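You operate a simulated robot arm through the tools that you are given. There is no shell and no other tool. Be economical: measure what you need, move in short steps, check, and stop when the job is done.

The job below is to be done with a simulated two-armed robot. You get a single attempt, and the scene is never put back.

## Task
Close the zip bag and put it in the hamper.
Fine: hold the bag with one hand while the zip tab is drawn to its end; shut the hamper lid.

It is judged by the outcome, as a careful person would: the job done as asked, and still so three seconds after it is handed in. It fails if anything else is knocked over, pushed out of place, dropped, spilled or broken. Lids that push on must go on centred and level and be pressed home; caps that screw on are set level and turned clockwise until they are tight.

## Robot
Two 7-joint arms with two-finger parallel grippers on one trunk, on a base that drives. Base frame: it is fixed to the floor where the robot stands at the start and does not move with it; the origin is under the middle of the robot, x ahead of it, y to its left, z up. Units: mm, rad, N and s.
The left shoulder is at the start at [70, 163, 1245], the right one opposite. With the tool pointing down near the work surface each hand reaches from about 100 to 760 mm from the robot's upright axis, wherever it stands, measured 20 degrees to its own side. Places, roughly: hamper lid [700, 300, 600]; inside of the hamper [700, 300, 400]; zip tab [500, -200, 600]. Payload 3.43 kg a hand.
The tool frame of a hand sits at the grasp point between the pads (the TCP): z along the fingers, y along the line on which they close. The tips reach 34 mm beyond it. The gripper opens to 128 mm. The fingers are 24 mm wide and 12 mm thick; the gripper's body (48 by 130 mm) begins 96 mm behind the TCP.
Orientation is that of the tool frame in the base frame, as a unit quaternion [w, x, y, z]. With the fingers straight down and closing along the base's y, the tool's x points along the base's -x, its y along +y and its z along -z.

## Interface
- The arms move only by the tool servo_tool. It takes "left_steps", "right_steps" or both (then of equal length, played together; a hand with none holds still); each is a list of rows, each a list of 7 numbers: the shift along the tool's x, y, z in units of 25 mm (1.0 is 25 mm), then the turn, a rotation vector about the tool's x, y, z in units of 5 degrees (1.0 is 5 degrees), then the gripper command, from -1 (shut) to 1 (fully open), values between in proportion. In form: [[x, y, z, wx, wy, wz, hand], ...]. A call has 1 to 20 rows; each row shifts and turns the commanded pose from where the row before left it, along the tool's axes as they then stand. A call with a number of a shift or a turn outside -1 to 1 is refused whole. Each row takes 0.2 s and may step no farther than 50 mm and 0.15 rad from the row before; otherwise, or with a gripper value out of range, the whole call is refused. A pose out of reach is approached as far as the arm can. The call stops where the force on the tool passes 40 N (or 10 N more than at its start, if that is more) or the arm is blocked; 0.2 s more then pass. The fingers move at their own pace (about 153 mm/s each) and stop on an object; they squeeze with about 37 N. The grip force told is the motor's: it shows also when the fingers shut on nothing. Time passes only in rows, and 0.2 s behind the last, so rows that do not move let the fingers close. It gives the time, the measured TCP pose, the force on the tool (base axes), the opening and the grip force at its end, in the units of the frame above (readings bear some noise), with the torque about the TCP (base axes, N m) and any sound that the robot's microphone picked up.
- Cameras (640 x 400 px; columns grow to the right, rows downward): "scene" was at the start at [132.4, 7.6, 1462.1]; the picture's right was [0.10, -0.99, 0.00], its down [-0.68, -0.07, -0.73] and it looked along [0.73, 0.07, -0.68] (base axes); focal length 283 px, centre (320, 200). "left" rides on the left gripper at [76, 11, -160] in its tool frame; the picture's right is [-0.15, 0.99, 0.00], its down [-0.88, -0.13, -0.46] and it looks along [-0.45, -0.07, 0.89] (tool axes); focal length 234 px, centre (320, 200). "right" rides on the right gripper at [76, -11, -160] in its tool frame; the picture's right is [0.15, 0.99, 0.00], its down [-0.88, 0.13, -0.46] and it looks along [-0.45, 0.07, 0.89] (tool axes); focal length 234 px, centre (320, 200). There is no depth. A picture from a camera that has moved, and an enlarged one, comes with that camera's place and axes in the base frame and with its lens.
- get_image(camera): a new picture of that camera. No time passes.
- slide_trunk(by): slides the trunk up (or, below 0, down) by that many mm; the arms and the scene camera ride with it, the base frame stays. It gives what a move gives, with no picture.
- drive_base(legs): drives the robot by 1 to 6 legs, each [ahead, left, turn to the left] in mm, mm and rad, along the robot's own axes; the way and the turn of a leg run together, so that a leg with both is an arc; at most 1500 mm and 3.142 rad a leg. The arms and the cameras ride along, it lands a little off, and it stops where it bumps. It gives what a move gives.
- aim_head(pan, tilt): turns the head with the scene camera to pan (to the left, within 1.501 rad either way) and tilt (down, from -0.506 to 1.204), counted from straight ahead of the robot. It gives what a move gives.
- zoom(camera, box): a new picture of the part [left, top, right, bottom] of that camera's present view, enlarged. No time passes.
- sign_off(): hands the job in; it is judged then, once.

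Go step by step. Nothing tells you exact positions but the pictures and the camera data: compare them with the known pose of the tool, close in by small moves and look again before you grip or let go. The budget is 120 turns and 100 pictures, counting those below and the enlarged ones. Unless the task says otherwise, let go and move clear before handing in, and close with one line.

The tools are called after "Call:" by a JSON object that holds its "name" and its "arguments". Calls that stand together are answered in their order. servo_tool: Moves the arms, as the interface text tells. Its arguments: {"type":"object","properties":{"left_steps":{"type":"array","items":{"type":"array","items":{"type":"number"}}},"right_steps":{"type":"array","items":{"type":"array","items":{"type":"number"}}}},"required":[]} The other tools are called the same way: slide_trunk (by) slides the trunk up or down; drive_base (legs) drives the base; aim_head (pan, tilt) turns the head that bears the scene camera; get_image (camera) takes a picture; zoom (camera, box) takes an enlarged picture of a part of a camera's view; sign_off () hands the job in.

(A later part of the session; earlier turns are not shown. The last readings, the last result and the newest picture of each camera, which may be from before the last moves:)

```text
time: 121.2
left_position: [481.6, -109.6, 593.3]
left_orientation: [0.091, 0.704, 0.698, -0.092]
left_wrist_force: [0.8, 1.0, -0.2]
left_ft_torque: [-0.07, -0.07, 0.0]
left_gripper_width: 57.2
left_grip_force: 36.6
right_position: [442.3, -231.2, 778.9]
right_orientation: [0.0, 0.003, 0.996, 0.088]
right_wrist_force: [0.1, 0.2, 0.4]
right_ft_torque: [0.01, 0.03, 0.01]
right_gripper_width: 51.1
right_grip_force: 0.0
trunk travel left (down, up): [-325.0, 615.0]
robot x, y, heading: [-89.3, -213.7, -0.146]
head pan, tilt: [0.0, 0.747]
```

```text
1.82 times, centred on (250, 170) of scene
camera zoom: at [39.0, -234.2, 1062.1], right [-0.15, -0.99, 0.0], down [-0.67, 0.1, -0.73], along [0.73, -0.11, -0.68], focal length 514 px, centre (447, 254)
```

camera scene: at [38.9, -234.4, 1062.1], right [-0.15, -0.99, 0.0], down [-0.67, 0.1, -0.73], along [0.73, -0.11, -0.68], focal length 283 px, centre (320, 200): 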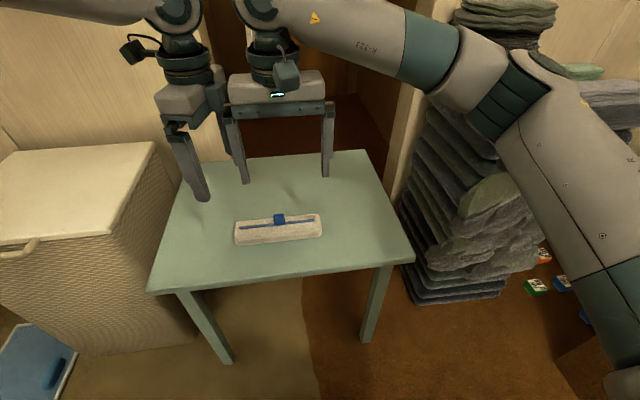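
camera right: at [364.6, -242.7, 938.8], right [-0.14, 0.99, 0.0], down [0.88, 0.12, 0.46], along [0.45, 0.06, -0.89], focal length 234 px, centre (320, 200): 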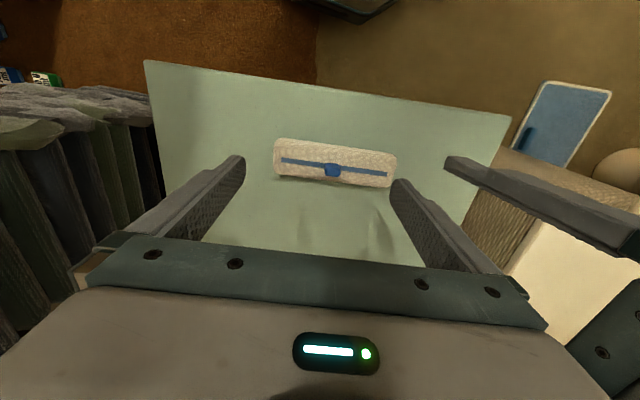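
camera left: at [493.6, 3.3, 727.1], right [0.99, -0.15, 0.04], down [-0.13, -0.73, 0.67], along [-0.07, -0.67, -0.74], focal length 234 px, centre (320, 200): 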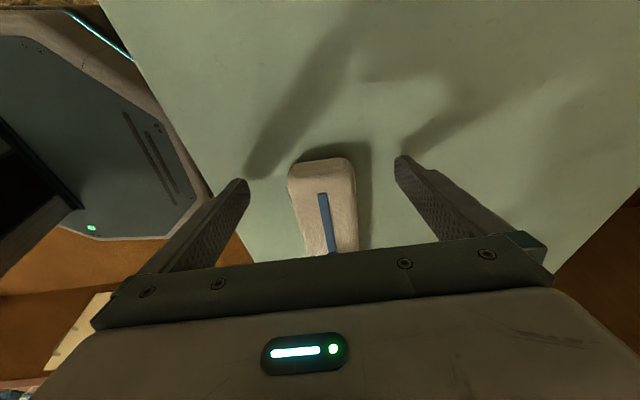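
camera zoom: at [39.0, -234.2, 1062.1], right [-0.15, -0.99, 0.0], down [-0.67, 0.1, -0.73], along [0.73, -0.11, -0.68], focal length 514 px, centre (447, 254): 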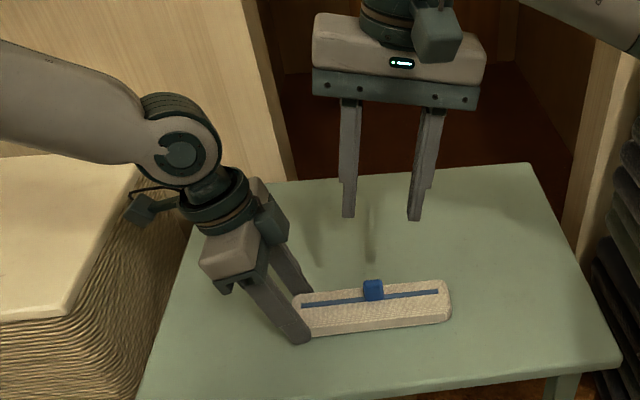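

The bag is held again (57 mm). The right hand is tilted 10°; bringing it to just above the tab.

Call:
{"name": "servo_tool", "arguments": {"right_steps": [[-0.296, -0.05, 0.947, 0, 0, 0, -0.2], [-0.296, -0.05, 0.947, 0, 0, 0, -0.2], [-0.296, -0.05, 0.947, 0, 0, 0, -0.2], [-0.296, -0.05, 0.947, 0, 0, 0, -0.2], [-0.296, -0.05, 0.947, 0, 0, 0, -0.2]]}}

Call:
{"name": "zoom", "arguments": {"camera": "scene", "box": [200, 130, 340, 270]}}

Call:
{"name": "zoom", "arguments": {"camera": "right", "box": [220, 80, 420, 240]}}

```text
time: 122.4
left_position: [481.9, -110.1, 593.4]
left_orientation: [0.092, 0.704, 0.698, -0.092]
left_wrist_force: [0.0, -0.2, 0.0]
left_ft_torque: [0.17, -0.01, -0.01]
left_gripper_width: 57.4
left_grip_force: 36.8
right_position: [476.9, -217.9, 661.8]
right_orientation: [0.0, 0.003, 0.996, 0.087]
right_wrist_force: [-0.4, 0.2, 0.4]
right_ft_torque: [-0.01, 0.01, 0.0]
right_gripper_width: 51.3
right_grip_force: 0.1
trunk travel left (down, up): [-325.0, 615.0]
robot x, y, heading: [-91.2, -208.6, -0.147]
head pan, tilt: [0.0, 0.747]
```

```text
2.86 times, centred on (270, 200) of scene
camera zoom: at [39.1, -234.3, 1062.1], right [-0.15, -0.99, 0.0], down [-0.67, 0.1, -0.73], along [0.73, -0.11, -0.68], focal length 808 px, centre (463, 200)
```

zoom: 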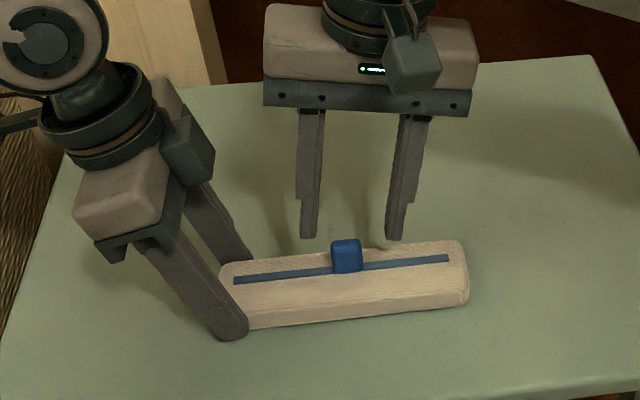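

```text
2.50 times, centred on (320, 160) of right
camera zoom: at [400.9, -256.3, 816.8], right [-0.14, 0.98, 0.17], down [0.88, 0.04, 0.47], along [0.45, 0.22, -0.86], focal length 585 px, centre (320, 300)
```

zoom: 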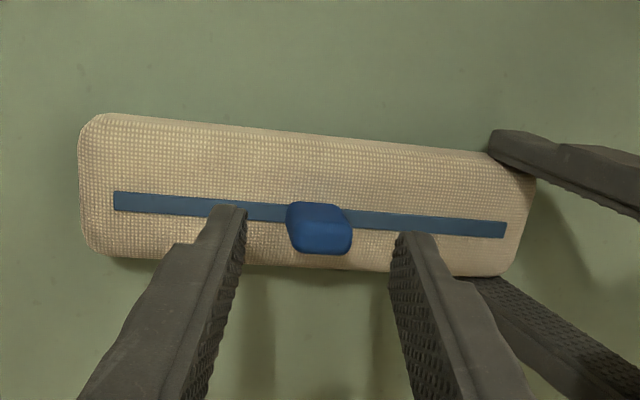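

Call:
{"name": "servo_tool", "arguments": {"right_steps": [[0, 0, 0.5, 0, 0, 0, -0.2], [0, 0, 0.45, 0, 0, 0, -0.2]]}}

Call:
{"name": "zoom", "arguments": {"camera": "scene", "box": [220, 150, 320, 250]}}

```text
time: 123.0
left_position: [483.0, -109.6, 593.3]
left_orientation: [0.093, 0.703, 0.699, -0.093]
left_wrist_force: [0.0, -0.3, 0.3]
left_ft_torque: [0.1, -0.02, 0.02]
left_gripper_width: 57.4
left_grip_force: 37.1
right_position: [475.5, -213.7, 638.6]
right_orientation: [0.0, 0.004, 0.996, 0.087]
right_wrist_force: [-0.3, -0.1, 0.2]
right_ft_torque: [-0.02, -0.02, -0.04]
right_gripper_width: 50.9
right_grip_force: 0.1
trunk travel left (down, up): [-325.0, 615.0]
robot x, y, heading: [-92.1, -212.8, -0.143]
head pan, tilt: [0.0, 0.747]
```

```text
4.00 times, centred on (270, 200) of scene
camera zoom: at [39.1, -234.3, 1062.1], right [-0.15, -0.99, 0.0], down [-0.67, 0.1, -0.73], along [0.73, -0.11, -0.68], focal length 1130 px, centre (520, 200)
```

zoom: 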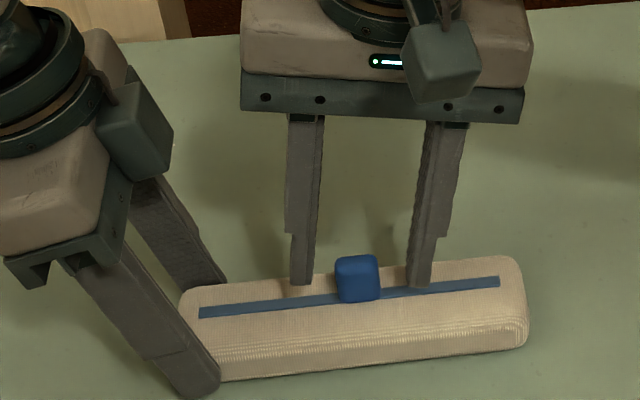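

Fingers straddle the tab on both sides. Closing on it.

Call:
{"name": "servo_tool", "arguments": {"right_steps": [[0, 0, 0, 0, 0, 0, -0.5], [0, 0, 0.1, 0, 0, 0, -1], [0, 0, 0, 0, 0, 0, -1], [0, 0, 0, 0, 0, 0, -1]]}}

Call:
{"name": "zoom", "arguments": {"camera": "scene", "box": [220, 150, 320, 250]}}

```text
time: 124.0
left_position: [480.5, -110.3, 593.8]
left_orientation: [0.092, 0.702, 0.7, -0.093]
left_wrist_force: [8.5, -4.8, -15.7]
left_ft_torque: [0.4, 0.05, 0.76]
left_gripper_width: 57.2
left_grip_force: 36.9
right_position: [476.9, -213.0, 638.6]
right_orientation: [0.001, 0.004, 0.996, 0.088]
right_wrist_force: [-7.7, 0.2, 28.7]
right_ft_torque: [-0.14, 0.12, 0.14]
right_gripper_width: 22.6
right_grip_force: 36.3
trunk travel left (down, up): [-325.0, 615.0]
robot x, y, heading: [-94.7, -212.8, -0.146]
head pan, tilt: [0.0, 0.747]
```

```text
4.00 times, centred on (270, 200) of scene
camera zoom: at [38.0, -234.4, 1062.4], right [-0.15, -0.99, 0.0], down [-0.67, 0.1, -0.73], along [0.73, -0.11, -0.68], focal length 1130 px, centre (520, 200)
```

zoom: 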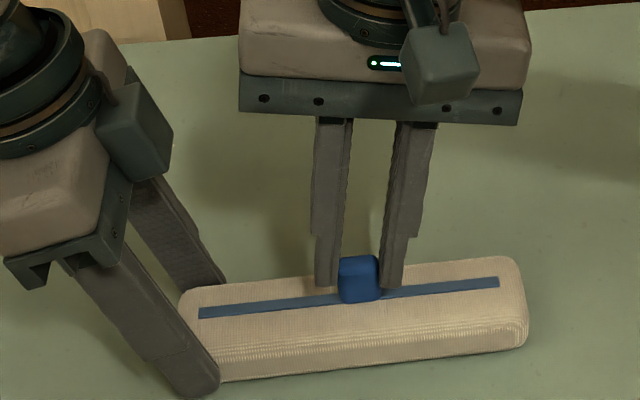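

The tab is gripped (22.6 mm). I'll ease the downward force a little, then draw the tab toward -y in small steps.

Call:
{"name": "servo_tool", "arguments": {"right_steps": [[0, 0, -0.1, 0, 0, 0, -1], [0, 0, 0, 0, 0, 0, -1], [0, -0.15, -0.03, 0, 0, 0, -1], [0, -0.15, -0.03, 0, 0, 0, -1], [0, -0.15, -0.03, 0, 0, 0, -1], [0, -0.15, -0.03, 0, 0, 0, -1]]}}

Call:
{"name": "zoom", "arguments": {"camera": "scene", "box": [220, 150, 320, 250]}}

```text
time: 125.4
left_position: [481.9, -109.2, 594.2]
left_orientation: [0.092, 0.704, 0.698, -0.092]
left_wrist_force: [2.1, 0.9, -1.9]
left_ft_torque: [0.24, 0.1, 0.16]
left_gripper_width: 57.3
left_grip_force: 37.1
right_position: [475.4, -229.4, 637.6]
right_orientation: [-0.001, 0.004, 0.996, 0.087]
right_wrist_force: [-5.5, 0.7, 8.5]
right_ft_torque: [-0.28, 0.13, 0.03]
right_gripper_width: 22.7
right_grip_force: 36.3
trunk travel left (down, up): [-325.0, 615.0]
robot x, y, heading: [-91.4, -210.9, -0.148]
head pan, tilt: [0.0, 0.747]
```

```text
4.00 times, centred on (270, 200) of scene
camera zoom: at [38.4, -234.1, 1062.2], right [-0.15, -0.99, 0.0], down [-0.67, 0.1, -0.73], along [0.73, -0.11, -0.68], focal length 1130 px, centre (520, 200)
```

zoom: 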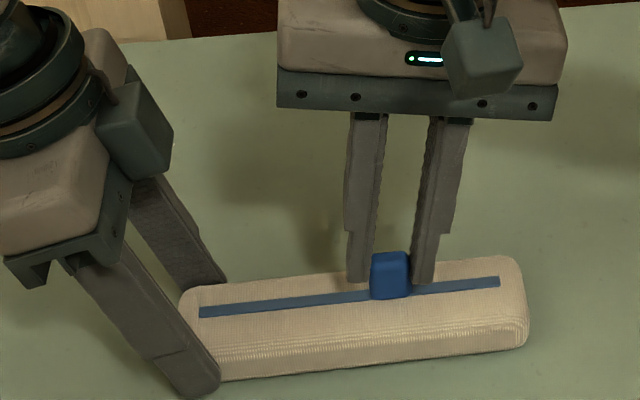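

The tab slides freely toward -y with the bag held still. Continuing to the end of the zip.

Call:
{"name": "servo_tool", "arguments": {"right_steps": [[0, -0.25, -0.045, 0, 0, 0, -1], [0, -0.25, -0.045, 0, 0, 0, -1], [0, -0.25, -0.045, 0, 0, 0, -1], [0, -0.25, -0.045, 0, 0, 0, -1], [0, -0.25, -0.045, 0, 0, 0, -1]]}}

Call:
{"name": "zoom", "arguments": {"camera": "scene", "box": [220, 150, 320, 250]}}

```text
time: 126.6
left_position: [482.4, -111.7, 594.4]
left_orientation: [0.093, 0.703, 0.699, -0.093]
left_wrist_force: [2.5, -1.0, 2.5]
left_ft_torque: [-0.34, -0.08, 0.47]
left_gripper_width: 57.2
left_grip_force: 36.7
right_position: [476.8, -261.5, 638.2]
right_orientation: [0.0, 0.003, 0.996, 0.087]
right_wrist_force: [-1.8, 0.1, 1.8]
right_ft_torque: [-0.38, 0.05, 0.0]
right_gripper_width: 22.5
right_grip_force: 37.1
trunk travel left (down, up): [-325.0, 615.0]
robot x, y, heading: [-93.2, -211.0, -0.143]
head pan, tilt: [0.0, 0.747]
```

```text
4.00 times, centred on (270, 200) of scene
camera zoom: at [38.7, -234.4, 1062.2], right [-0.15, -0.99, 0.0], down [-0.67, 0.1, -0.73], along [0.73, -0.11, -0.68], focal length 1130 px, centre (520, 200)
```

zoom: 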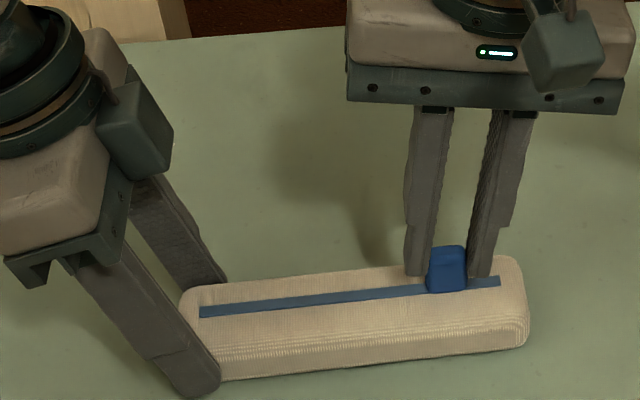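

Call:
{"name": "servo_tool", "arguments": {"right_steps": [[0, -0.2, -0.035, 0, 0, 0, -1], [0, -0.2, -0.035, 0, 0, 0, -1], [0, -0.2, -0.035, 0, 0, 0, -1], [0, -0.2, -0.035, 0, 0, 0, -1], [0, -0.2, -0.035, 0, 0, 0, -1]]}}

Call:
{"name": "zoom", "arguments": {"camera": "scene", "box": [220, 150, 320, 250]}}

```text
time: 127.8
left_position: [481.7, -111.1, 594.2]
left_orientation: [0.093, 0.704, 0.698, -0.093]
left_wrist_force: [-1.5, -17.7, 3.7]
left_ft_torque: [-0.14, 0.02, -0.24]
left_gripper_width: 57.0
left_grip_force: 36.6
right_position: [477.0, -283.4, 637.7]
right_orientation: [0.001, 0.003, 0.996, 0.089]
right_wrist_force: [1.3, 17.0, -3.1]
right_ft_torque: [0.24, -0.04, 0.07]
right_gripper_width: 22.7
right_grip_force: 37.3
trunk travel left (down, up): [-325.0, 615.0]
robot x, y, heading: [-91.0, -211.0, -0.145]
head pan, tilt: [0.0, 0.747]
```

```text
4.00 times, centred on (270, 200) of scene
camera zoom: at [39.0, -234.3, 1062.0], right [-0.15, -0.99, 0.0], down [-0.67, 0.1, -0.73], along [0.73, -0.11, -0.68], focal length 1130 px, centre (520, 200)
```

zoom: 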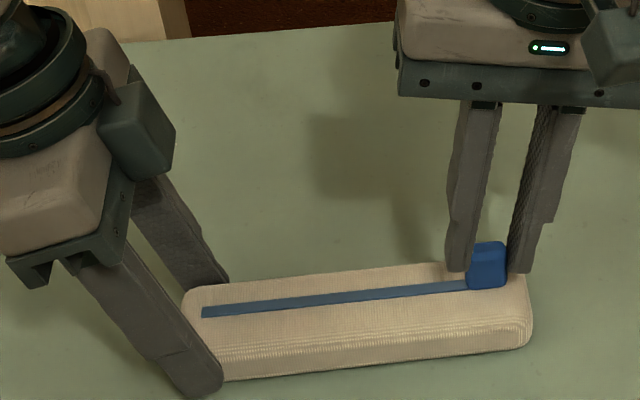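

The tab is at the strip's -y end and resists with 17 N. To make sure this is the closing end and not the opening one, I'll check whether the tab can pass its starting point the other way.

Call:
{"name": "servo_tool", "arguments": {"right_steps": [[0, 0.3, 0.053, 0, 0, 0, -1], [0, 0.3, 0.053, 0, 0, 0, -1], [0, 0.3, 0.053, 0, 0, 0, -1], [0, 0.3, 0.053, 0, 0, 0, -1], [0, 0.3, 0.053, 0, 0, 0, -1], [0, 0.3, 0.053, 0, 0, 0, -1], [0, 0.3, 0.053, 0, 0, 0, -1], [0, 0.3, 0.053, 0, 0, 0, -1], [0, 0.3, 0.053, 0, 0, 0, -1], [0, 0.2, 0.035, 0, 0, 0, -1], [0, 0.2, 0.035, 0, 0, 0, -1], [0, 0.2, 0.035, 0, 0, 0, -1]]}}

Call:
{"name": "zoom", "arguments": {"camera": "scene", "box": [220, 150, 320, 250]}}

```text
time: 130.4
left_position: [481.4, -110.9, 593.5]
left_orientation: [0.093, 0.703, 0.7, -0.092]
left_wrist_force: [3.3, -0.3, 4.9]
left_ft_torque: [-0.13, 0.06, 0.26]
left_gripper_width: 57.5
left_grip_force: 36.5
right_position: [477.6, -202.0, 638.7]
right_orientation: [0.0, 0.003, 0.996, 0.087]
right_wrist_force: [-2.6, 0.0, -6.1]
right_ft_torque: [-0.36, 0.1, 0.0]
right_gripper_width: 22.9
right_grip_force: 36.5
trunk travel left (down, up): [-325.0, 615.0]
robot x, y, heading: [-93.3, -213.7, -0.144]
head pan, tilt: [0.0, 0.747]
```

```text
4.00 times, centred on (270, 200) of scene
camera zoom: at [39.1, -234.2, 1062.1], right [-0.15, -0.99, 0.0], down [-0.67, 0.1, -0.73], along [0.73, -0.11, -0.68], focal length 1130 px, centre (520, 200)
```

zoom: 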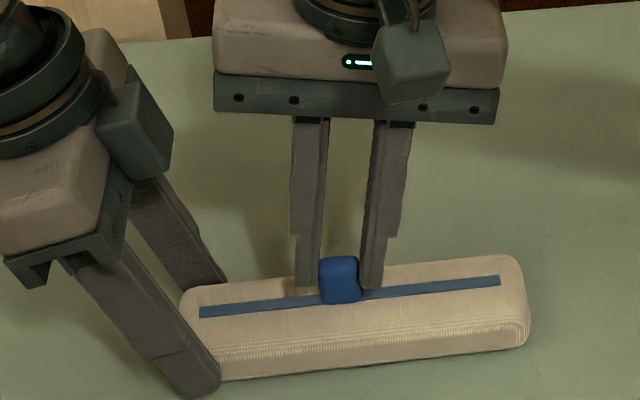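

It passes its starting point freely. Probing a little farther to find whether there's an early stop on this side.

Call:
{"name": "servo_tool", "arguments": {"right_steps": [[0, 0.2, 0.035, 0, 0, 0, -1], [0, 0.2, 0.035, 0, 0, 0, -1], [0, 0.2, 0.035, 0, 0, 0, -1], [0, 0.2, 0.035, 0, 0, 0, -1]]}}

Call:
{"name": "zoom", "arguments": {"camera": "scene", "box": [200, 130, 340, 250]}}

```text
time: 131.4
left_position: [482.4, -109.6, 593.7]
left_orientation: [0.092, 0.704, 0.698, -0.092]
left_wrist_force: [5.5, -0.1, 4.1]
left_ft_torque: [0.07, 0.11, 0.35]
left_gripper_width: 57.4
left_grip_force: 36.8
right_position: [478.4, -182.7, 638.1]
right_orientation: [0.0, 0.002, 0.996, 0.088]
right_wrist_force: [-5.4, 0.0, -4.1]
right_ft_torque: [-0.36, 0.18, 0.07]
right_gripper_width: 22.9
right_grip_force: 37.9
trunk travel left (down, up): [-325.0, 615.0]
robot x, y, heading: [-91.0, -214.3, -0.148]
head pan, tilt: [0.0, 0.747]
```

```text
3.33 times, centred on (270, 190) of scene
camera zoom: at [39.1, -234.2, 1062.1], right [-0.15, -0.99, 0.0], down [-0.67, 0.1, -0.73], along [0.73, -0.11, -0.68], focal length 942 px, centre (487, 233)
```

zoom: 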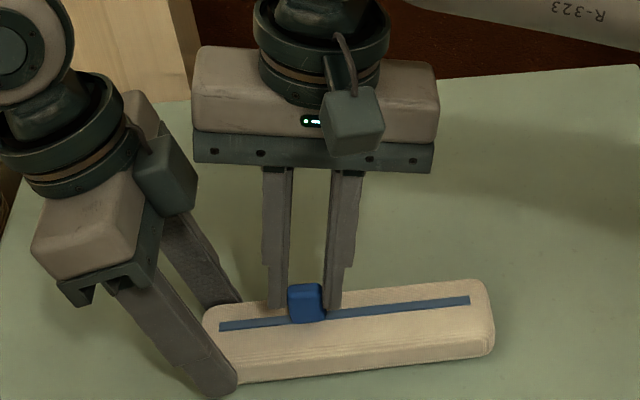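

The tab runs freely both ways, so I want to compare the two ends for a click or detent. I'll free the left hand and run the tab gently to the +y end.

Call:
{"name": "servo_tool", "arguments": {"left_steps": [[0, 0, 0, 0, 0, 0, 1], [0, 0, 0, 0, 0, 0, 1], [0, 0, -1, 0, 0, 0, 1], [0, 0, -1, 0, 0, 0, 1], [0, 0, -1, 0, 0, 0, 1], [0.5, 0, -1, 0, 0, 0, 1], [0.5, 0, -1, 0, 0, 0, 1], [0.5, 0, -1, 0, 0, 0, 1]]}}

Call:
{"name": "servo_tool", "arguments": {"right_steps": [[0, 0.2, 0.035, 0, 0, 0, -1], [0, 0.2, 0.035, 0, 0, 0, -1], [0, 0.2, 0.035, 0, 0, 0, -1], [0, 0.2, 0.035, 0, 0, 0, -1], [0, 0.2, 0.035, 0, 0, 0, -1], [0, 0.2, 0.035, 0, 0, 0, -1], [0, 0.2, 0.035, 0, 0, 0, -1], [0, 0.2, 0.035, 0, 0, 0, -1]]}}

Call:
{"name": "zoom", "arguments": {"camera": "scene", "box": [200, 130, 340, 250]}}

```text
time: 133.2
left_position: [483.3, -33.7, 731.5]
left_orientation: [0.092, 0.704, 0.698, -0.092]
left_wrist_force: [0.0, 0.3, -0.9]
left_ft_torque: [0.0, -0.01, -0.01]
left_gripper_width: 127.8
left_grip_force: 0.1
right_position: [477.5, -183.6, 639.5]
right_orientation: [0.001, 0.004, 0.996, 0.087]
right_wrist_force: [-1.3, -0.2, 3.6]
right_ft_torque: [-0.44, 0.02, -0.08]
right_gripper_width: 22.5
right_grip_force: 37.2
trunk travel left (down, up): [-325.0, 615.0]
robot x, y, heading: [-92.8, -212.5, -0.151]
head pan, tilt: [0.0, 0.747]
```

```text
time: 135.0
left_position: [483.7, -35.1, 731.7]
left_orientation: [0.092, 0.703, 0.699, -0.093]
left_wrist_force: [-0.2, 0.9, 0.5]
left_ft_torque: [0.0, -0.01, 0.04]
left_gripper_width: 127.9
left_grip_force: 0.1
right_position: [477.5, -142.3, 638.7]
right_orientation: [0.0, 0.003, 0.996, 0.087]
right_wrist_force: [-0.4, -1.8, 2.5]
right_ft_torque: [-0.36, -0.02, 0.02]
right_gripper_width: 22.5
right_grip_force: 37.2
trunk travel left (down, up): [-325.0, 615.0]
robot x, y, heading: [-91.6, -217.3, -0.147]
head pan, tilt: [0.0, 0.747]
```

```text
3.33 times, centred on (270, 190) of scene
camera zoom: at [38.7, -234.2, 1062.2], right [-0.15, -0.99, 0.0], down [-0.67, 0.1, -0.73], along [0.73, -0.11, -0.68], focal length 942 px, centre (487, 233)
```

zoom: 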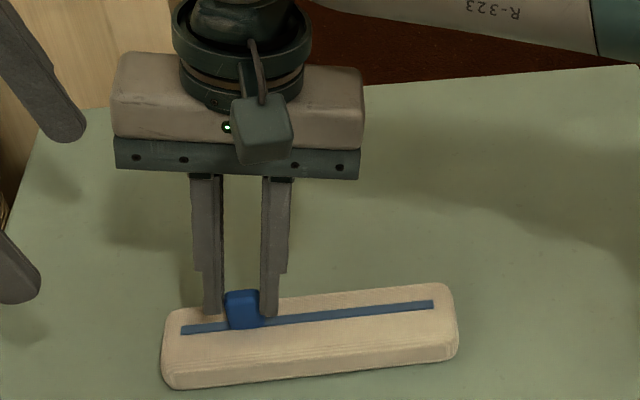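

Interesting: the bag itself began to be dragged with the tab still about 41 mm short of the +y strip end. That suggests a stop on this side; I'll pull back a little and check whether the tab alone moves.

Call:
{"name": "servo_tool", "arguments": {"right_steps": [[0, -0.2, -0.035, 0, 0, 0, -1], [0, -0.2, -0.035, 0, 0, 0, -1], [0, -0.2, -0.035, 0, 0, 0, -1], [0, -0.2, -0.035, 0, 0, 0, -1]]}}

Call:
{"name": "zoom", "arguments": {"camera": "scene", "box": [200, 130, 340, 250]}}

```text
time: 136.0
left_position: [482.8, -34.9, 732.1]
left_orientation: [0.091, 0.704, 0.698, -0.092]
left_wrist_force: [-0.6, -0.1, -0.6]
left_ft_torque: [0.0, -0.04, 0.0]
left_gripper_width: 128.2
left_grip_force: 0.0
right_position: [476.7, -161.8, 638.5]
right_orientation: [0.0, 0.004, 0.996, 0.087]
right_wrist_force: [1.3, -0.2, 2.5]
right_ft_torque: [-0.24, -0.08, 0.04]
right_gripper_width: 22.6
right_grip_force: 36.9
trunk travel left (down, up): [-325.0, 615.0]
robot x, y, heading: [-92.2, -208.6, -0.147]
head pan, tilt: [0.0, 0.747]
```

```text
3.33 times, centred on (270, 190) of scene
camera zoom: at [38.8, -234.3, 1062.2], right [-0.15, -0.99, 0.0], down [-0.67, 0.1, -0.73], along [0.73, -0.11, -0.68], focal length 942 px, centre (487, 233)
```

zoom: 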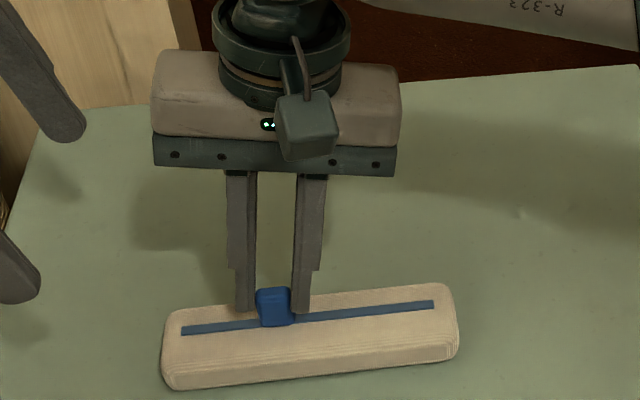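

The tab alone moves back while the bag stays, so it did hit something. One repeat push will confirm that it stops at the same spot.

Call:
{"name": "servo_tool", "arguments": {"right_steps": [[0, 0.2, 0.035, 0, 0, 0, -1], [0, 0.2, 0.035, 0, 0, 0, -1], [0, 0.2, 0.035, 0, 0, 0, -1], [0, 0.2, 0.035, 0, 0, 0, -1], [0, 0.2, 0.035, 0, 0, 0, -1], [0, 0.2, 0.035, 0, 0, 0, -1]]}}

Call:
{"name": "zoom", "arguments": {"camera": "scene", "box": [200, 130, 340, 250]}}

```text
time: 137.4
left_position: [483.6, -34.8, 731.2]
left_orientation: [0.092, 0.704, 0.699, -0.092]
left_wrist_force: [0.9, 0.2, -0.4]
left_ft_torque: [0.01, 0.0, -0.02]
left_gripper_width: 128.1
left_grip_force: 0.0
right_position: [477.3, -131.3, 638.9]
right_orientation: [0.0, 0.003, 0.996, 0.087]
right_wrist_force: [-0.5, -2.6, 5.7]
right_ft_torque: [-0.4, -0.05, -0.02]
right_gripper_width: 22.6
right_grip_force: 36.4
trunk travel left (down, up): [-325.0, 615.0]
robot x, y, heading: [-90.3, -212.3, -0.145]
head pan, tilt: [0.0, 0.747]
```

```text
3.33 times, centred on (270, 190) of scene
camera zoom: at [38.5, -234.5, 1062.2], right [-0.15, -0.99, 0.0], down [-0.67, 0.1, -0.73], along [0.73, -0.11, -0.68], focal length 942 px, centre (487, 233)
```

zoom: 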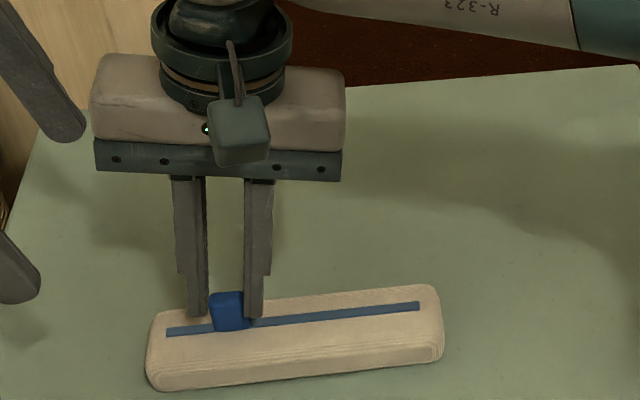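

Confirmed: the +y side stops 41 mm short of the strip end, while -y runs fully to the strip's end, so -y is the closing end. I'll draw the tab back to mid-way and re-take the bag with the left hand.

Call:
{"name": "servo_tool", "arguments": {"right_steps": [[0, -0.4, -0.07, 0, 0, 0, -1], [0, -0.4, -0.07, 0, 0, 0, -1], [0, -0.4, -0.07, 0, 0, 0, -1], [0, -0.4, -0.07, 0, 0, 0, -1], [0, -0.4, -0.07, 0, 0, 0, -1], [0, -0.4, -0.07, 0, 0, 0, -1], [0, -0.4, -0.07, 0, 0, 0, -1]]}}

Call:
{"name": "get_image", "arguments": {"camera": "left"}}

Call:
{"name": "zoom", "arguments": {"camera": "scene", "box": [170, 130, 330, 250]}}

```text
time: 139.0
left_position: [482.0, -35.2, 731.2]
left_orientation: [0.092, 0.704, 0.698, -0.092]
left_wrist_force: [0.3, 0.1, 0.4]
left_ft_torque: [0.0, -0.01, 0.01]
left_gripper_width: 127.9
left_grip_force: 0.1
right_position: [478.2, -203.0, 639.4]
right_orientation: [0.001, 0.004, 0.996, 0.087]
right_wrist_force: [3.3, -0.5, 11.4]
right_ft_torque: [-0.21, -0.21, -0.02]
right_gripper_width: 22.6
right_grip_force: 37.4
trunk travel left (down, up): [-325.0, 615.0]
robot x, y, heading: [-87.6, -212.0, -0.143]
head pan, tilt: [0.0, 0.747]
```

```text
44 pictures are left
camera left: at [494.6, 77.9, 865.9], right [0.99, -0.15, 0.04], down [-0.14, -0.73, 0.67], along [-0.07, -0.67, -0.74], focal length 234 px, centre (320, 200)
```

left: 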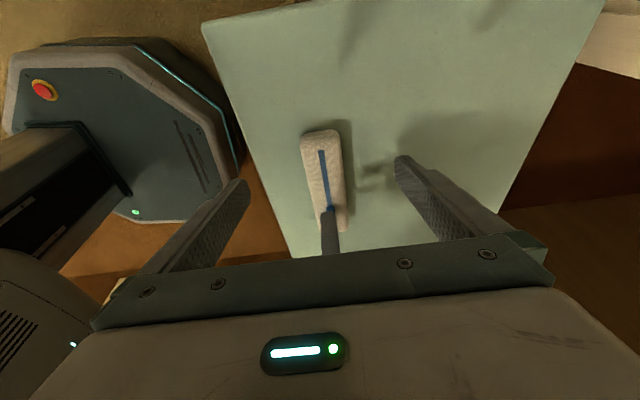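

```text
3.33 times, centred on (250, 190) of scene
camera zoom: at [38.4, -234.5, 1062.3], right [-0.15, -0.99, 0.0], down [-0.67, 0.1, -0.73], along [0.73, -0.11, -0.68], focal length 942 px, centre (553, 233)
```

zoom: 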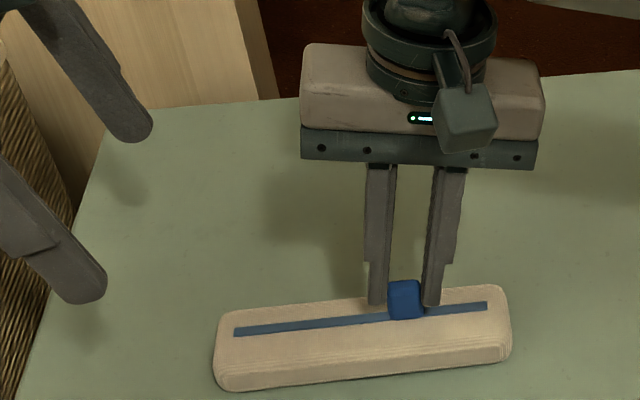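

The bag end is at (484, -58). Moving the left hand along its fingers onto it and gripping.

Call:
{"name": "servo_tool", "arguments": {"left_steps": [[-0.02, 0, 0.95, 0, 0, 0, 1], [-0.02, 0, 0.95, 0, 0, 0, 1], [-0.02, 0, 0.95, 0, 0, 0, 1], [-0.02, 0, 0.95, 0, 0, 0, 1], [0, 0, 0.95, 0, 0, 0, 1], [0, 0, 0.95, 0, 0, 0, 1], [0, 0, 0, 0, 0, 0, 1], [0, 0, 0, 0, 0, 0, -1], [0, 0, 0, 0, 0, 0, -1], [0, 0, 0, 0, 0, 0, -1]]}}

Call:
{"name": "zoom", "arguments": {"camera": "scene", "box": [170, 130, 330, 250]}}

```text
time: 141.2
left_position: [481.3, -73.0, 595.6]
left_orientation: [0.092, 0.703, 0.699, -0.093]
left_wrist_force: [5.1, -0.7, -4.6]
left_ft_torque: [0.25, -0.1, 0.57]
left_gripper_width: 57.2
left_grip_force: 37.1
right_position: [477.0, -203.8, 639.5]
right_orientation: [0.0, 0.003, 0.996, 0.087]
right_wrist_force: [-4.0, -0.4, 14.6]
right_ft_torque: [-0.42, 0.05, 0.1]
right_gripper_width: 22.1
right_grip_force: 36.4
trunk travel left (down, up): [-325.0, 615.0]
robot x, y, heading: [-90.0, -213.4, -0.144]
head pan, tilt: [0.0, 0.747]
```

```text
3.33 times, centred on (250, 190) of scene
camera zoom: at [38.2, -234.3, 1062.2], right [-0.15, -0.99, 0.0], down [-0.67, 0.1, -0.73], along [0.73, -0.11, -0.68], focal length 942 px, centre (553, 233)
```

zoom: 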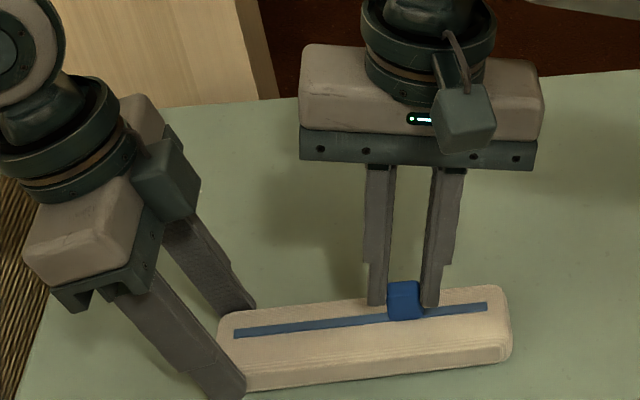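

Held. Now drawing the tab to the -y end until it stops firmly.

Call:
{"name": "servo_tool", "arguments": {"right_steps": [[0, -0.2, -0.04, 0, 0, 0, -1], [0, -0.2, -0.04, 0, 0, 0, -1], [0, -0.2, -0.04, 0, 0, 0, -1], [0, -0.2, -0.035, 0, 0, 0, -1], [0, -0.2, -0.035, 0, 0, 0, -1], [0, -0.2, -0.035, 0, 0, 0, -1], [0, -0.2, -0.035, 0, 0, 0, -1], [0, -0.2, -0.035, 0, 0, 0, -1], [0, -0.2, -0.035, 0, 0, 0, -1], [0, -0.1, -0.018, 0, 0, 0, -1], [0, -0.1, -0.018, 0, 0, 0, -1]]}}

Call:
{"name": "zoom", "arguments": {"camera": "scene", "box": [170, 130, 330, 250]}}

```text
time: 143.6
left_position: [481.6, -75.1, 595.7]
left_orientation: [0.094, 0.703, 0.699, -0.093]
left_wrist_force: [3.1, -23.1, 1.0]
left_ft_torque: [-0.01, 0.17, 0.37]
left_gripper_width: 57.2
left_grip_force: 36.7
right_position: [478.0, -252.4, 639.3]
right_orientation: [0.0, 0.002, 0.996, 0.089]
right_wrist_force: [-4.0, 22.9, -2.6]
right_ft_torque: [0.62, 0.01, 0.33]
right_gripper_width: 22.5
right_grip_force: 37.6
trunk travel left (down, up): [-325.0, 615.0]
robot x, y, heading: [-89.9, -212.3, -0.146]
head pan, tilt: [0.0, 0.747]
```

```text
3.33 times, centred on (250, 190) of scene
camera zoom: at [39.1, -234.4, 1062.1], right [-0.15, -0.99, 0.0], down [-0.67, 0.1, -0.73], along [0.73, -0.11, -0.68], focal length 942 px, centre (553, 233)
```

zoom: 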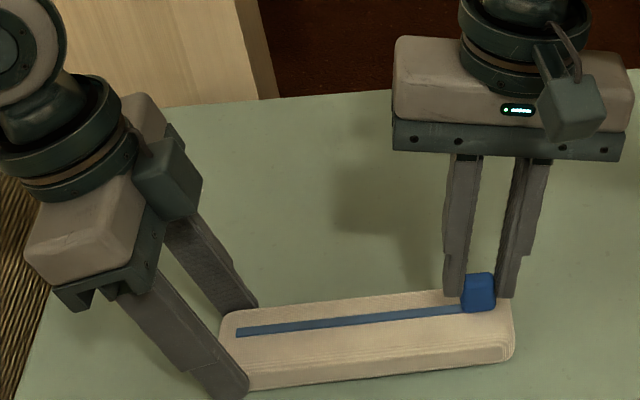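

The zip is fully closed: the tab sits at the strip's end with 23 N against the stop. Releasing the tab and then the bag, and lifting both hands.

Call:
{"name": "servo_tool", "arguments": {"right_steps": [[0, 0.08, 0, 0, 0, 0, -1], [0, 0, 0, 0, 0, 0, -0.2], [0, 0, 0, 0, 0, 0, -0.2], [0, 0, -1, 0, 0, 0, -0.2], [0, 0, -1, 0, 0, 0, 0], [0, 0, -1, 0, 0, 0, 0], [0, 0, -1, 0, 0, 0, 0], [0, 0, -1, 1, 0, 0, 0], [0, 0, -1, 1, 0, 0, 0]]}}

Call:
{"name": "zoom", "arguments": {"camera": "scene", "box": [170, 130, 330, 250]}}

```text
time: 145.6
left_position: [480.7, -73.5, 594.9]
left_orientation: [0.092, 0.703, 0.699, -0.092]
left_wrist_force: [-1.9, 2.7, 6.5]
left_ft_torque: [0.33, -0.07, 0.04]
left_gripper_width: 57.3
left_grip_force: 36.6
right_position: [477.1, -274.7, 787.1]
right_orientation: [0.001, 0.004, 1.0, -0.001]
right_wrist_force: [0.0, 0.4, 0.6]
right_ft_torque: [0.01, 0.01, -0.01]
right_gripper_width: 64.0
right_grip_force: 0.0
trunk travel left (down, up): [-325.0, 615.0]
robot x, y, heading: [-93.7, -213.5, -0.147]
head pan, tilt: [0.0, 0.747]
```

```text
3.33 times, centred on (250, 190) of scene
camera zoom: at [38.3, -234.2, 1062.1], right [-0.15, -0.99, 0.0], down [-0.67, 0.1, -0.73], along [0.73, -0.11, -0.68], focal length 942 px, centre (553, 233)
```

zoom: 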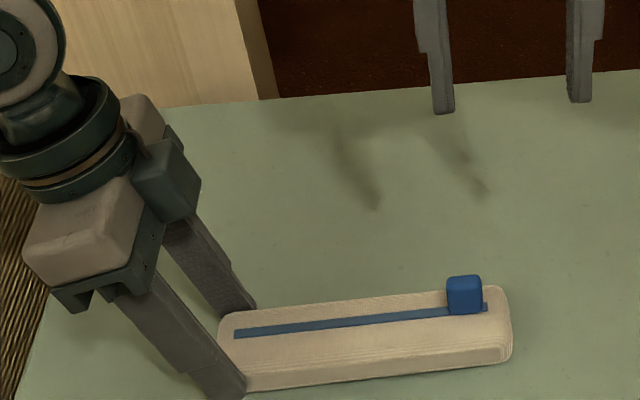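

On release the tab rebounded a few millimetres from the stop. I'll re-grip it, bring it to the end, and let the force relax before opening.

Call:
{"name": "servo_tool", "arguments": {"right_steps": [[0, 0.5, 1, 0, 0, 0, -0.1], [0, 0.5, 1, 0, 0, 0, -0.1], [0, 0.3, 1, 0, 0, 0, -0.1], [0, 0, 1, 0, 0, 0, -0.1], [0, 0, 1, 0, 0, 0, -0.1], [0, 0, 0.95, 0, 0, 0, -0.1]]}}

Call:
{"name": "zoom", "arguments": {"camera": "scene", "box": [220, 160, 320, 240]}}

```text
time: 147.0
left_position: [481.0, -73.2, 595.9]
left_orientation: [0.091, 0.704, 0.698, -0.093]
left_wrist_force: [-0.4, -1.4, 1.3]
left_ft_torque: [0.11, 0.03, 0.06]
left_gripper_width: 57.4
left_grip_force: 36.8
right_position: [476.8, -242.2, 638.9]
right_orientation: [0.0, 0.003, 1.0, -0.001]
right_wrist_force: [0.5, 0.2, 0.4]
right_ft_torque: [-0.01, 0.0, 0.0]
right_gripper_width: 57.3
right_grip_force: 0.0
trunk travel left (down, up): [-325.0, 615.0]
robot x, y, heading: [-90.5, -219.1, -0.152]
head pan, tilt: [0.0, 0.747]
```

```text
5.00 times, centred on (270, 200) of scene
camera zoom: at [38.8, -234.4, 1062.2], right [-0.15, -0.99, 0.0], down [-0.67, 0.1, -0.73], along [0.73, -0.11, -0.68], focal length 1413 px, centre (570, 200)
```

zoom: 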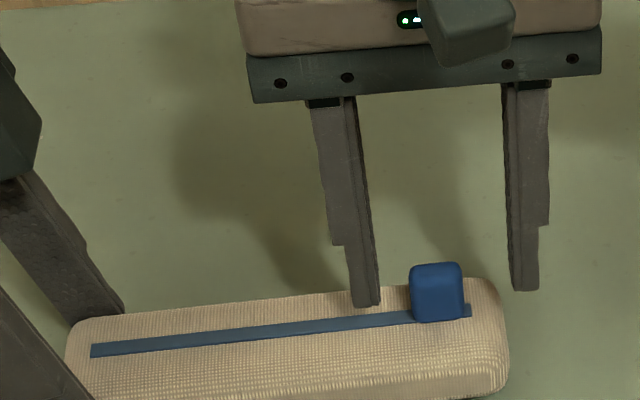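

Call:
{"name": "servo_tool", "arguments": {"right_steps": [[0, 0, 0, 0, 0, 0, -1], [0, 0, 0, 0, 0, 0, -1], [0, 0, 0, 0, 0, 0, -1], [0, -0.1, 0, 0, 0, 0, -1], [0, -0.1, 0, 0, 0, 0, -1], [0, -0.1, 0, 0, 0, 0, -1]]}}

Call:
{"name": "zoom", "arguments": {"camera": "scene", "box": [220, 160, 320, 240]}}

```text
time: 148.4
left_position: [481.9, -74.5, 594.9]
left_orientation: [0.093, 0.704, 0.698, -0.093]
left_wrist_force: [3.1, -24.8, -1.4]
left_ft_torque: [0.53, 0.23, 0.47]
left_gripper_width: 57.3
left_grip_force: 36.8
right_position: [476.1, -247.0, 639.6]
right_orientation: [0.0, 0.003, 1.0, 0.002]
right_wrist_force: [-2.9, 25.9, 6.6]
right_ft_torque: [0.93, 0.01, 0.24]
right_gripper_width: 22.0
right_grip_force: 37.2
trunk travel left (down, up): [-325.0, 615.0]
robot x, y, heading: [-92.0, -214.7, -0.15]
head pan, tilt: [0.0, 0.747]
```

```text
5.00 times, centred on (270, 200) of scene
camera zoom: at [38.8, -234.2, 1062.2], right [-0.15, -0.99, 0.0], down [-0.67, 0.1, -0.73], along [0.73, -0.11, -0.68], focal length 1413 px, centre (570, 200)
```

zoom: 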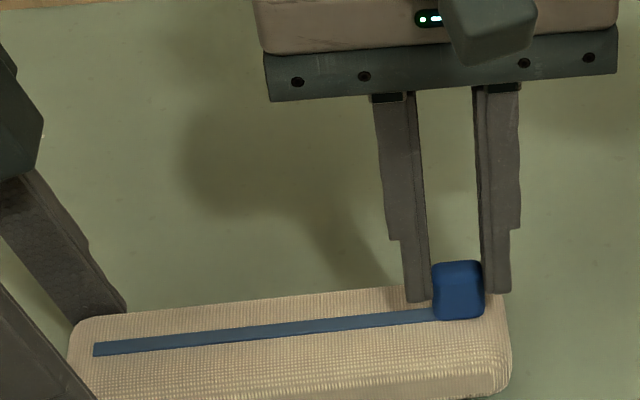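

Call:
{"name": "servo_tool", "arguments": {"right_steps": [[0, 0.04, 0, 0, 0, 0, -1], [0, 0, 0, 0, 0, 0, -1]]}}

Call:
{"name": "servo_tool", "arguments": {"right_steps": [[0, 0.04, 0, 0, 0, 0, -1], [0, 0, 0, 0, 0, 0, -1]]}}

```text
time: 149.0
left_position: [479.9, -75.5, 596.5]
left_orientation: [0.093, 0.704, 0.698, -0.092]
left_wrist_force: [3.3, -27.8, 1.3]
left_ft_torque: [-0.19, 0.26, 0.48]
left_gripper_width: 56.9
left_grip_force: 36.9
right_position: [475.5, -248.3, 639.4]
right_orientation: [0.0, 0.004, 1.0, 0.001]
right_wrist_force: [-5.7, 25.4, 6.6]
right_ft_torque: [0.87, 0.17, 0.22]
right_gripper_width: 22.3
right_grip_force: 36.6
trunk travel left (down, up): [-325.0, 615.0]
robot x, y, heading: [-92.7, -215.6, -0.148]
head pan, tilt: [0.0, 0.747]
```

```text
time: 149.6
left_position: [481.4, -74.9, 597.0]
left_orientation: [0.093, 0.703, 0.699, -0.092]
left_wrist_force: [3.0, -26.9, 2.6]
left_ft_torque: [-0.59, 0.26, 0.51]
left_gripper_width: 57.5
left_grip_force: 36.9
right_position: [477.3, -247.1, 639.3]
right_orientation: [0.001, 0.004, 1.0, 0.001]
right_wrist_force: [-6.2, 25.1, 7.1]
right_ft_torque: [0.79, 0.21, 0.19]
right_gripper_width: 22.4
right_grip_force: 37.1
trunk travel left (down, up): [-325.0, 615.0]
robot x, y, heading: [-88.5, -212.9, -0.145]
head pan, tilt: [0.0, 0.747]
```

Call:
{"name": "servo_tool", "arguments": {"right_steps": [[0, 0.1, 0, 0, 0, 0, -1], [0, 0, 0, 0, 0, 0, -1]]}}

Call:
{"name": "servo_tool", "arguments": {"right_steps": [[0, 0.06, 0, 0, 0, 0, -1], [0, 0, 0, 0, 0, 0, -1]]}}

Call:
{"name": "zoom", "arguments": {"camera": "scene", "box": [220, 160, 320, 240]}}

```text
time: 150.2
left_position: [480.4, -74.3, 596.1]
left_orientation: [0.093, 0.703, 0.699, -0.093]
left_wrist_force: [4.3, -23.8, 4.4]
left_ft_torque: [-1.0, 0.08, 0.52]
left_gripper_width: 57.4
left_grip_force: 37.1
right_position: [476.9, -247.0, 639.1]
right_orientation: [0.001, 0.003, 1.0, 0.0]
right_wrist_force: [-5.0, 18.4, 8.0]
right_ft_torque: [0.6, 0.19, 0.19]
right_gripper_width: 22.3
right_grip_force: 36.6
trunk travel left (down, up): [-325.0, 615.0]
robot x, y, heading: [-90.6, -220.3, -0.147]
head pan, tilt: [0.0, 0.747]
```

```text
time: 150.8
left_position: [481.7, -75.1, 596.3]
left_orientation: [0.093, 0.703, 0.699, -0.092]
left_wrist_force: [3.5, -21.1, 4.2]
left_ft_torque: [-1.07, -0.08, 0.53]
left_gripper_width: 57.4
left_grip_force: 36.9
right_position: [477.1, -244.1, 639.3]
right_orientation: [0.0, 0.004, 1.0, 0.0]
right_wrist_force: [-1.7, 15.4, 7.1]
right_ft_torque: [0.45, 0.07, 0.13]
right_gripper_width: 22.6
right_grip_force: 37.5
trunk travel left (down, up): [-325.0, 615.0]
robot x, y, heading: [-93.4, -217.2, -0.142]
head pan, tilt: [0.0, 0.747]
```

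```text
5.00 times, centred on (270, 200) of scene
camera zoom: at [38.1, -234.5, 1062.3], right [-0.15, -0.99, 0.0], down [-0.67, 0.1, -0.73], along [0.73, -0.11, -0.68], focal length 1413 px, centre (570, 200)
```

zoom: 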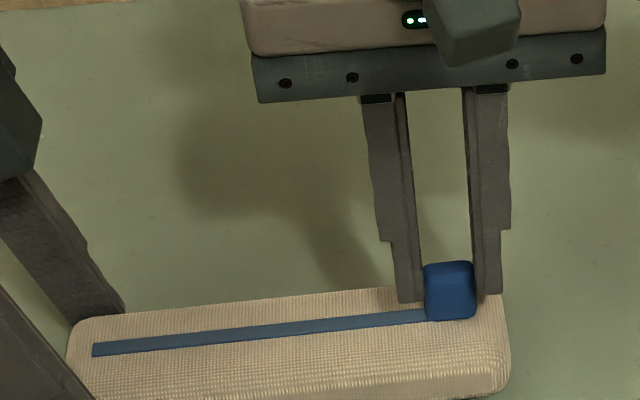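

The stop is springy: force fades as the tab returns, so its free resting place after release is the true end of travel. I'll ease to near-zero force and open gently.

Call:
{"name": "servo_tool", "arguments": {"right_steps": [[0, 0.1, 0, 0, 0, 0, -1], [0, 0.06, 0, 0, 0, 0, -1], [0, 0, 0, 0, 0, 0, -1]]}}

```text
time: 151.6
left_position: [481.3, -73.0, 595.9]
left_orientation: [0.092, 0.703, 0.699, -0.092]
left_wrist_force: [4.3, -12.8, 2.8]
left_ft_torque: [-1.03, -0.24, 0.57]
left_gripper_width: 57.2
left_grip_force: 36.8
right_position: [476.9, -241.3, 639.1]
right_orientation: [0.0, 0.004, 1.0, 0.0]
right_wrist_force: [-3.2, 6.8, 9.2]
right_ft_torque: [0.14, 0.14, 0.12]
right_gripper_width: 22.3
right_grip_force: 37.2
trunk travel left (down, up): [-325.0, 615.0]
robot x, y, heading: [-91.1, -215.0, -0.147]
head pan, tilt: [0.0, 0.747]
```

Call:
{"name": "servo_tool", "arguments": {"right_steps": [[0, 0.05, 0, 0, 0, 0, -1], [0, 0, 0, 0, 0, 0, -0.55], [0, 0, 0, 0, 0, 0, -0.45], [0, 0, 0, 0, 0, 0, -0.3], [0, 0, -1, 0, 0, 0, -0.3], [0, 0, -1, 0, 0, 0, 0], [0, 0, -1, 0, 0, 0, 0], [0, 0, -1, 0, 0, 0, 0], [0, 0, -1, 0, 0, 0, 0]]}}

Call:
{"name": "zoom", "arguments": {"camera": "scene", "box": [220, 160, 320, 240]}}

```text
time: 153.6
left_position: [481.4, -74.6, 596.2]
left_orientation: [0.091, 0.704, 0.699, -0.092]
left_wrist_force: [-1.5, 2.9, 5.7]
left_ft_torque: [0.31, -0.02, 0.04]
left_gripper_width: 57.0
left_grip_force: 37.0
right_position: [478.4, -239.0, 762.3]
right_orientation: [-0.001, 0.004, 1.0, 0.0]
right_wrist_force: [0.6, -1.2, -0.1]
right_ft_torque: [-0.01, 0.05, 0.02]
right_gripper_width: 63.9
right_grip_force: 0.1
trunk travel left (down, up): [-325.0, 615.0]
robot x, y, heading: [-95.8, -214.8, -0.141]
head pan, tilt: [0.0, 0.747]
```

```text
5.00 times, centred on (270, 200) of scene
camera zoom: at [38.5, -234.2, 1062.1], right [-0.15, -0.99, 0.0], down [-0.67, 0.1, -0.73], along [0.73, -0.11, -0.68], focal length 1413 px, centre (570, 200)
```

zoom: 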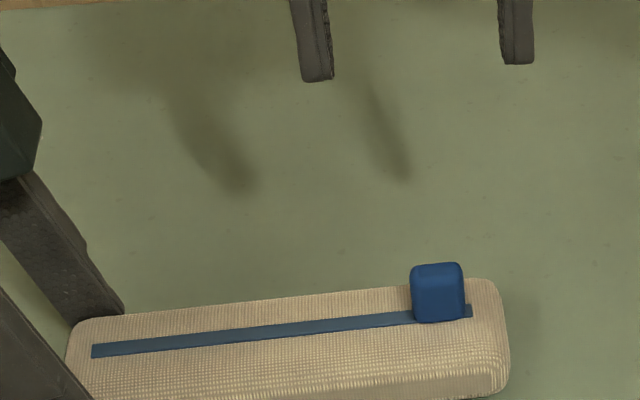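

The tab rests at the very end of its travel with its edge at the strip end, so the zip is closed. Now I release the bag on the table, lift off, and drive to the hamper to study its lid.

Call:
{"name": "servo_tool", "arguments": {"left_steps": [[0, 0, 0, 0, 0, 0, 1], [0, 0, 0, 0, 0, 0, 1], [0, 0, -1, 0, 0, 0, 1], [0, 0, -1, 0, 0, 0, 1], [0, 0, -1, 0, 0, 0, 1], [0, 0, -1, 0, 0, 0, 1], [0, 0, -1, 0, 0, 0, 1], [0, 0, -1, 0, 0, 0, 1], [0, 0, -1, 0, 0, 0, 1], [0, 0, 0, 0, 1, 0, 1], [0, 0, 0, 0, 1, 0, 1], [0, 0, 0, 0, 1, 0, 1]]}}

Call:
{"name": "drive_base", "arguments": {"legs": [[0, 0, 0.147], [0, 262, 0]]}}

Call:
{"name": "aim_head", "arguments": {"pan": 0.5, "tilt": 0.7}}

Call:
{"name": "get_image", "arguments": {"camera": "scene"}}

```text
time: 156.2
left_position: [482.8, -29.3, 764.7]
left_orientation: [0.0, 0.71, 0.704, 0.0]
left_wrist_force: [0.1, -1.8, -0.1]
left_ft_torque: [0.0, -0.02, 0.0]
left_gripper_width: 127.9
left_grip_force: 0.1
right_position: [478.3, -239.1, 763.7]
right_orientation: [0.0, 0.004, 1.0, 0.001]
right_wrist_force: [-0.6, -0.1, -0.2]
right_ft_torque: [0.02, 0.04, 0.02]
right_gripper_width: 63.7
right_grip_force: 0.0
trunk travel left (down, up): [-325.0, 615.0]
robot x, y, heading: [-92.2, -211.6, -0.145]
head pan, tilt: [0.0, 0.747]
```

```text
time: 158.7
left_position: [450.2, 314.2, 763.6]
left_orientation: [0.001, 0.657, 0.754, 0.0]
left_wrist_force: [-0.9, 0.2, -0.3]
left_ft_torque: [0.0, 0.01, 0.0]
left_gripper_width: 127.8
left_grip_force: 0.1
right_position: [477.5, 105.3, 762.4]
right_orientation: [0.001, -0.068, 0.998, 0.0]
right_wrist_force: [-0.2, 0.1, -0.5]
right_ft_torque: [-0.01, 0.0, -0.02]
right_gripper_width: 64.0
right_grip_force: 0.2
trunk travel left (down, up): [-325.0, 615.0]
robot x, y, heading: [-91.3, 44.7, -0.009]
head pan, tilt: [0.0, 0.747]
```

```text
time: 159.6
left_position: [450.6, 314.0, 764.1]
left_orientation: [0.0, 0.657, 0.754, -0.001]
left_wrist_force: [0.2, -0.2, 0.0]
left_ft_torque: [-0.02, 0.02, 0.02]
left_gripper_width: 128.3
left_grip_force: 0.0
right_position: [477.1, 103.2, 764.3]
right_orientation: [0.0, -0.068, 0.998, 0.0]
right_wrist_force: [0.0, -0.8, -0.6]
right_ft_torque: [0.0, -0.02, 0.0]
right_gripper_width: 63.9
right_grip_force: 0.1
trunk travel left (down, up): [-325.0, 615.0]
robot x, y, heading: [-92.0, 48.0, -0.003]
head pan, tilt: [0.499, 0.7]
```

```text
35 pictures are left
camera scene: at [32.1, 87.1, 1066.1], right [0.48, -0.88, 0.0], down [-0.57, -0.31, -0.76], along [0.67, 0.36, -0.64], focal length 283 px, centre (320, 200)
```

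scene: 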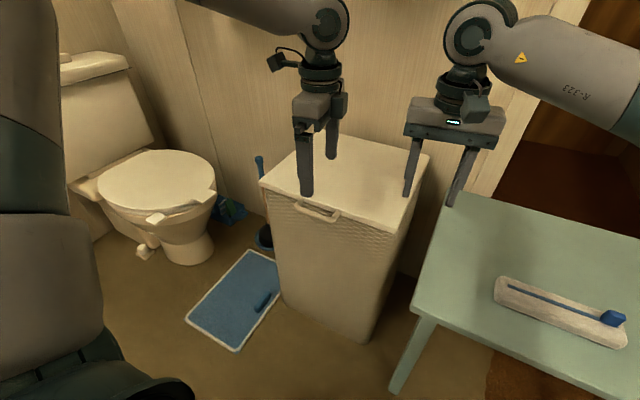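

Call:
{"name": "zoom", "arguments": {"camera": "scene", "box": [250, 150, 430, 262]}}

```text
3.56 times, centred on (340, 206) of scene
camera zoom: at [32.1, 87.1, 1066.1], right [0.48, -0.88, 0.0], down [-0.57, -0.31, -0.76], along [0.67, 0.36, -0.64], focal length 1005 px, centre (249, 179)
```

zoom: 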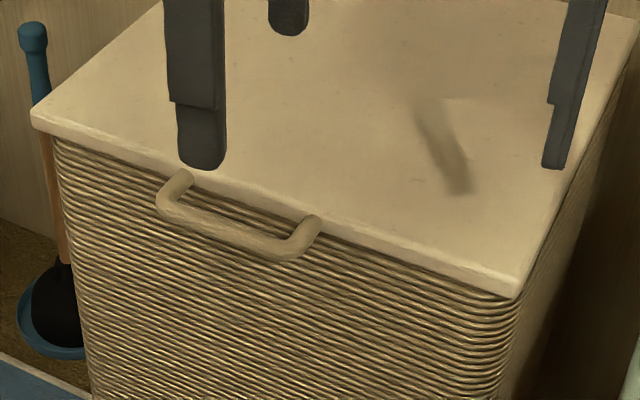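

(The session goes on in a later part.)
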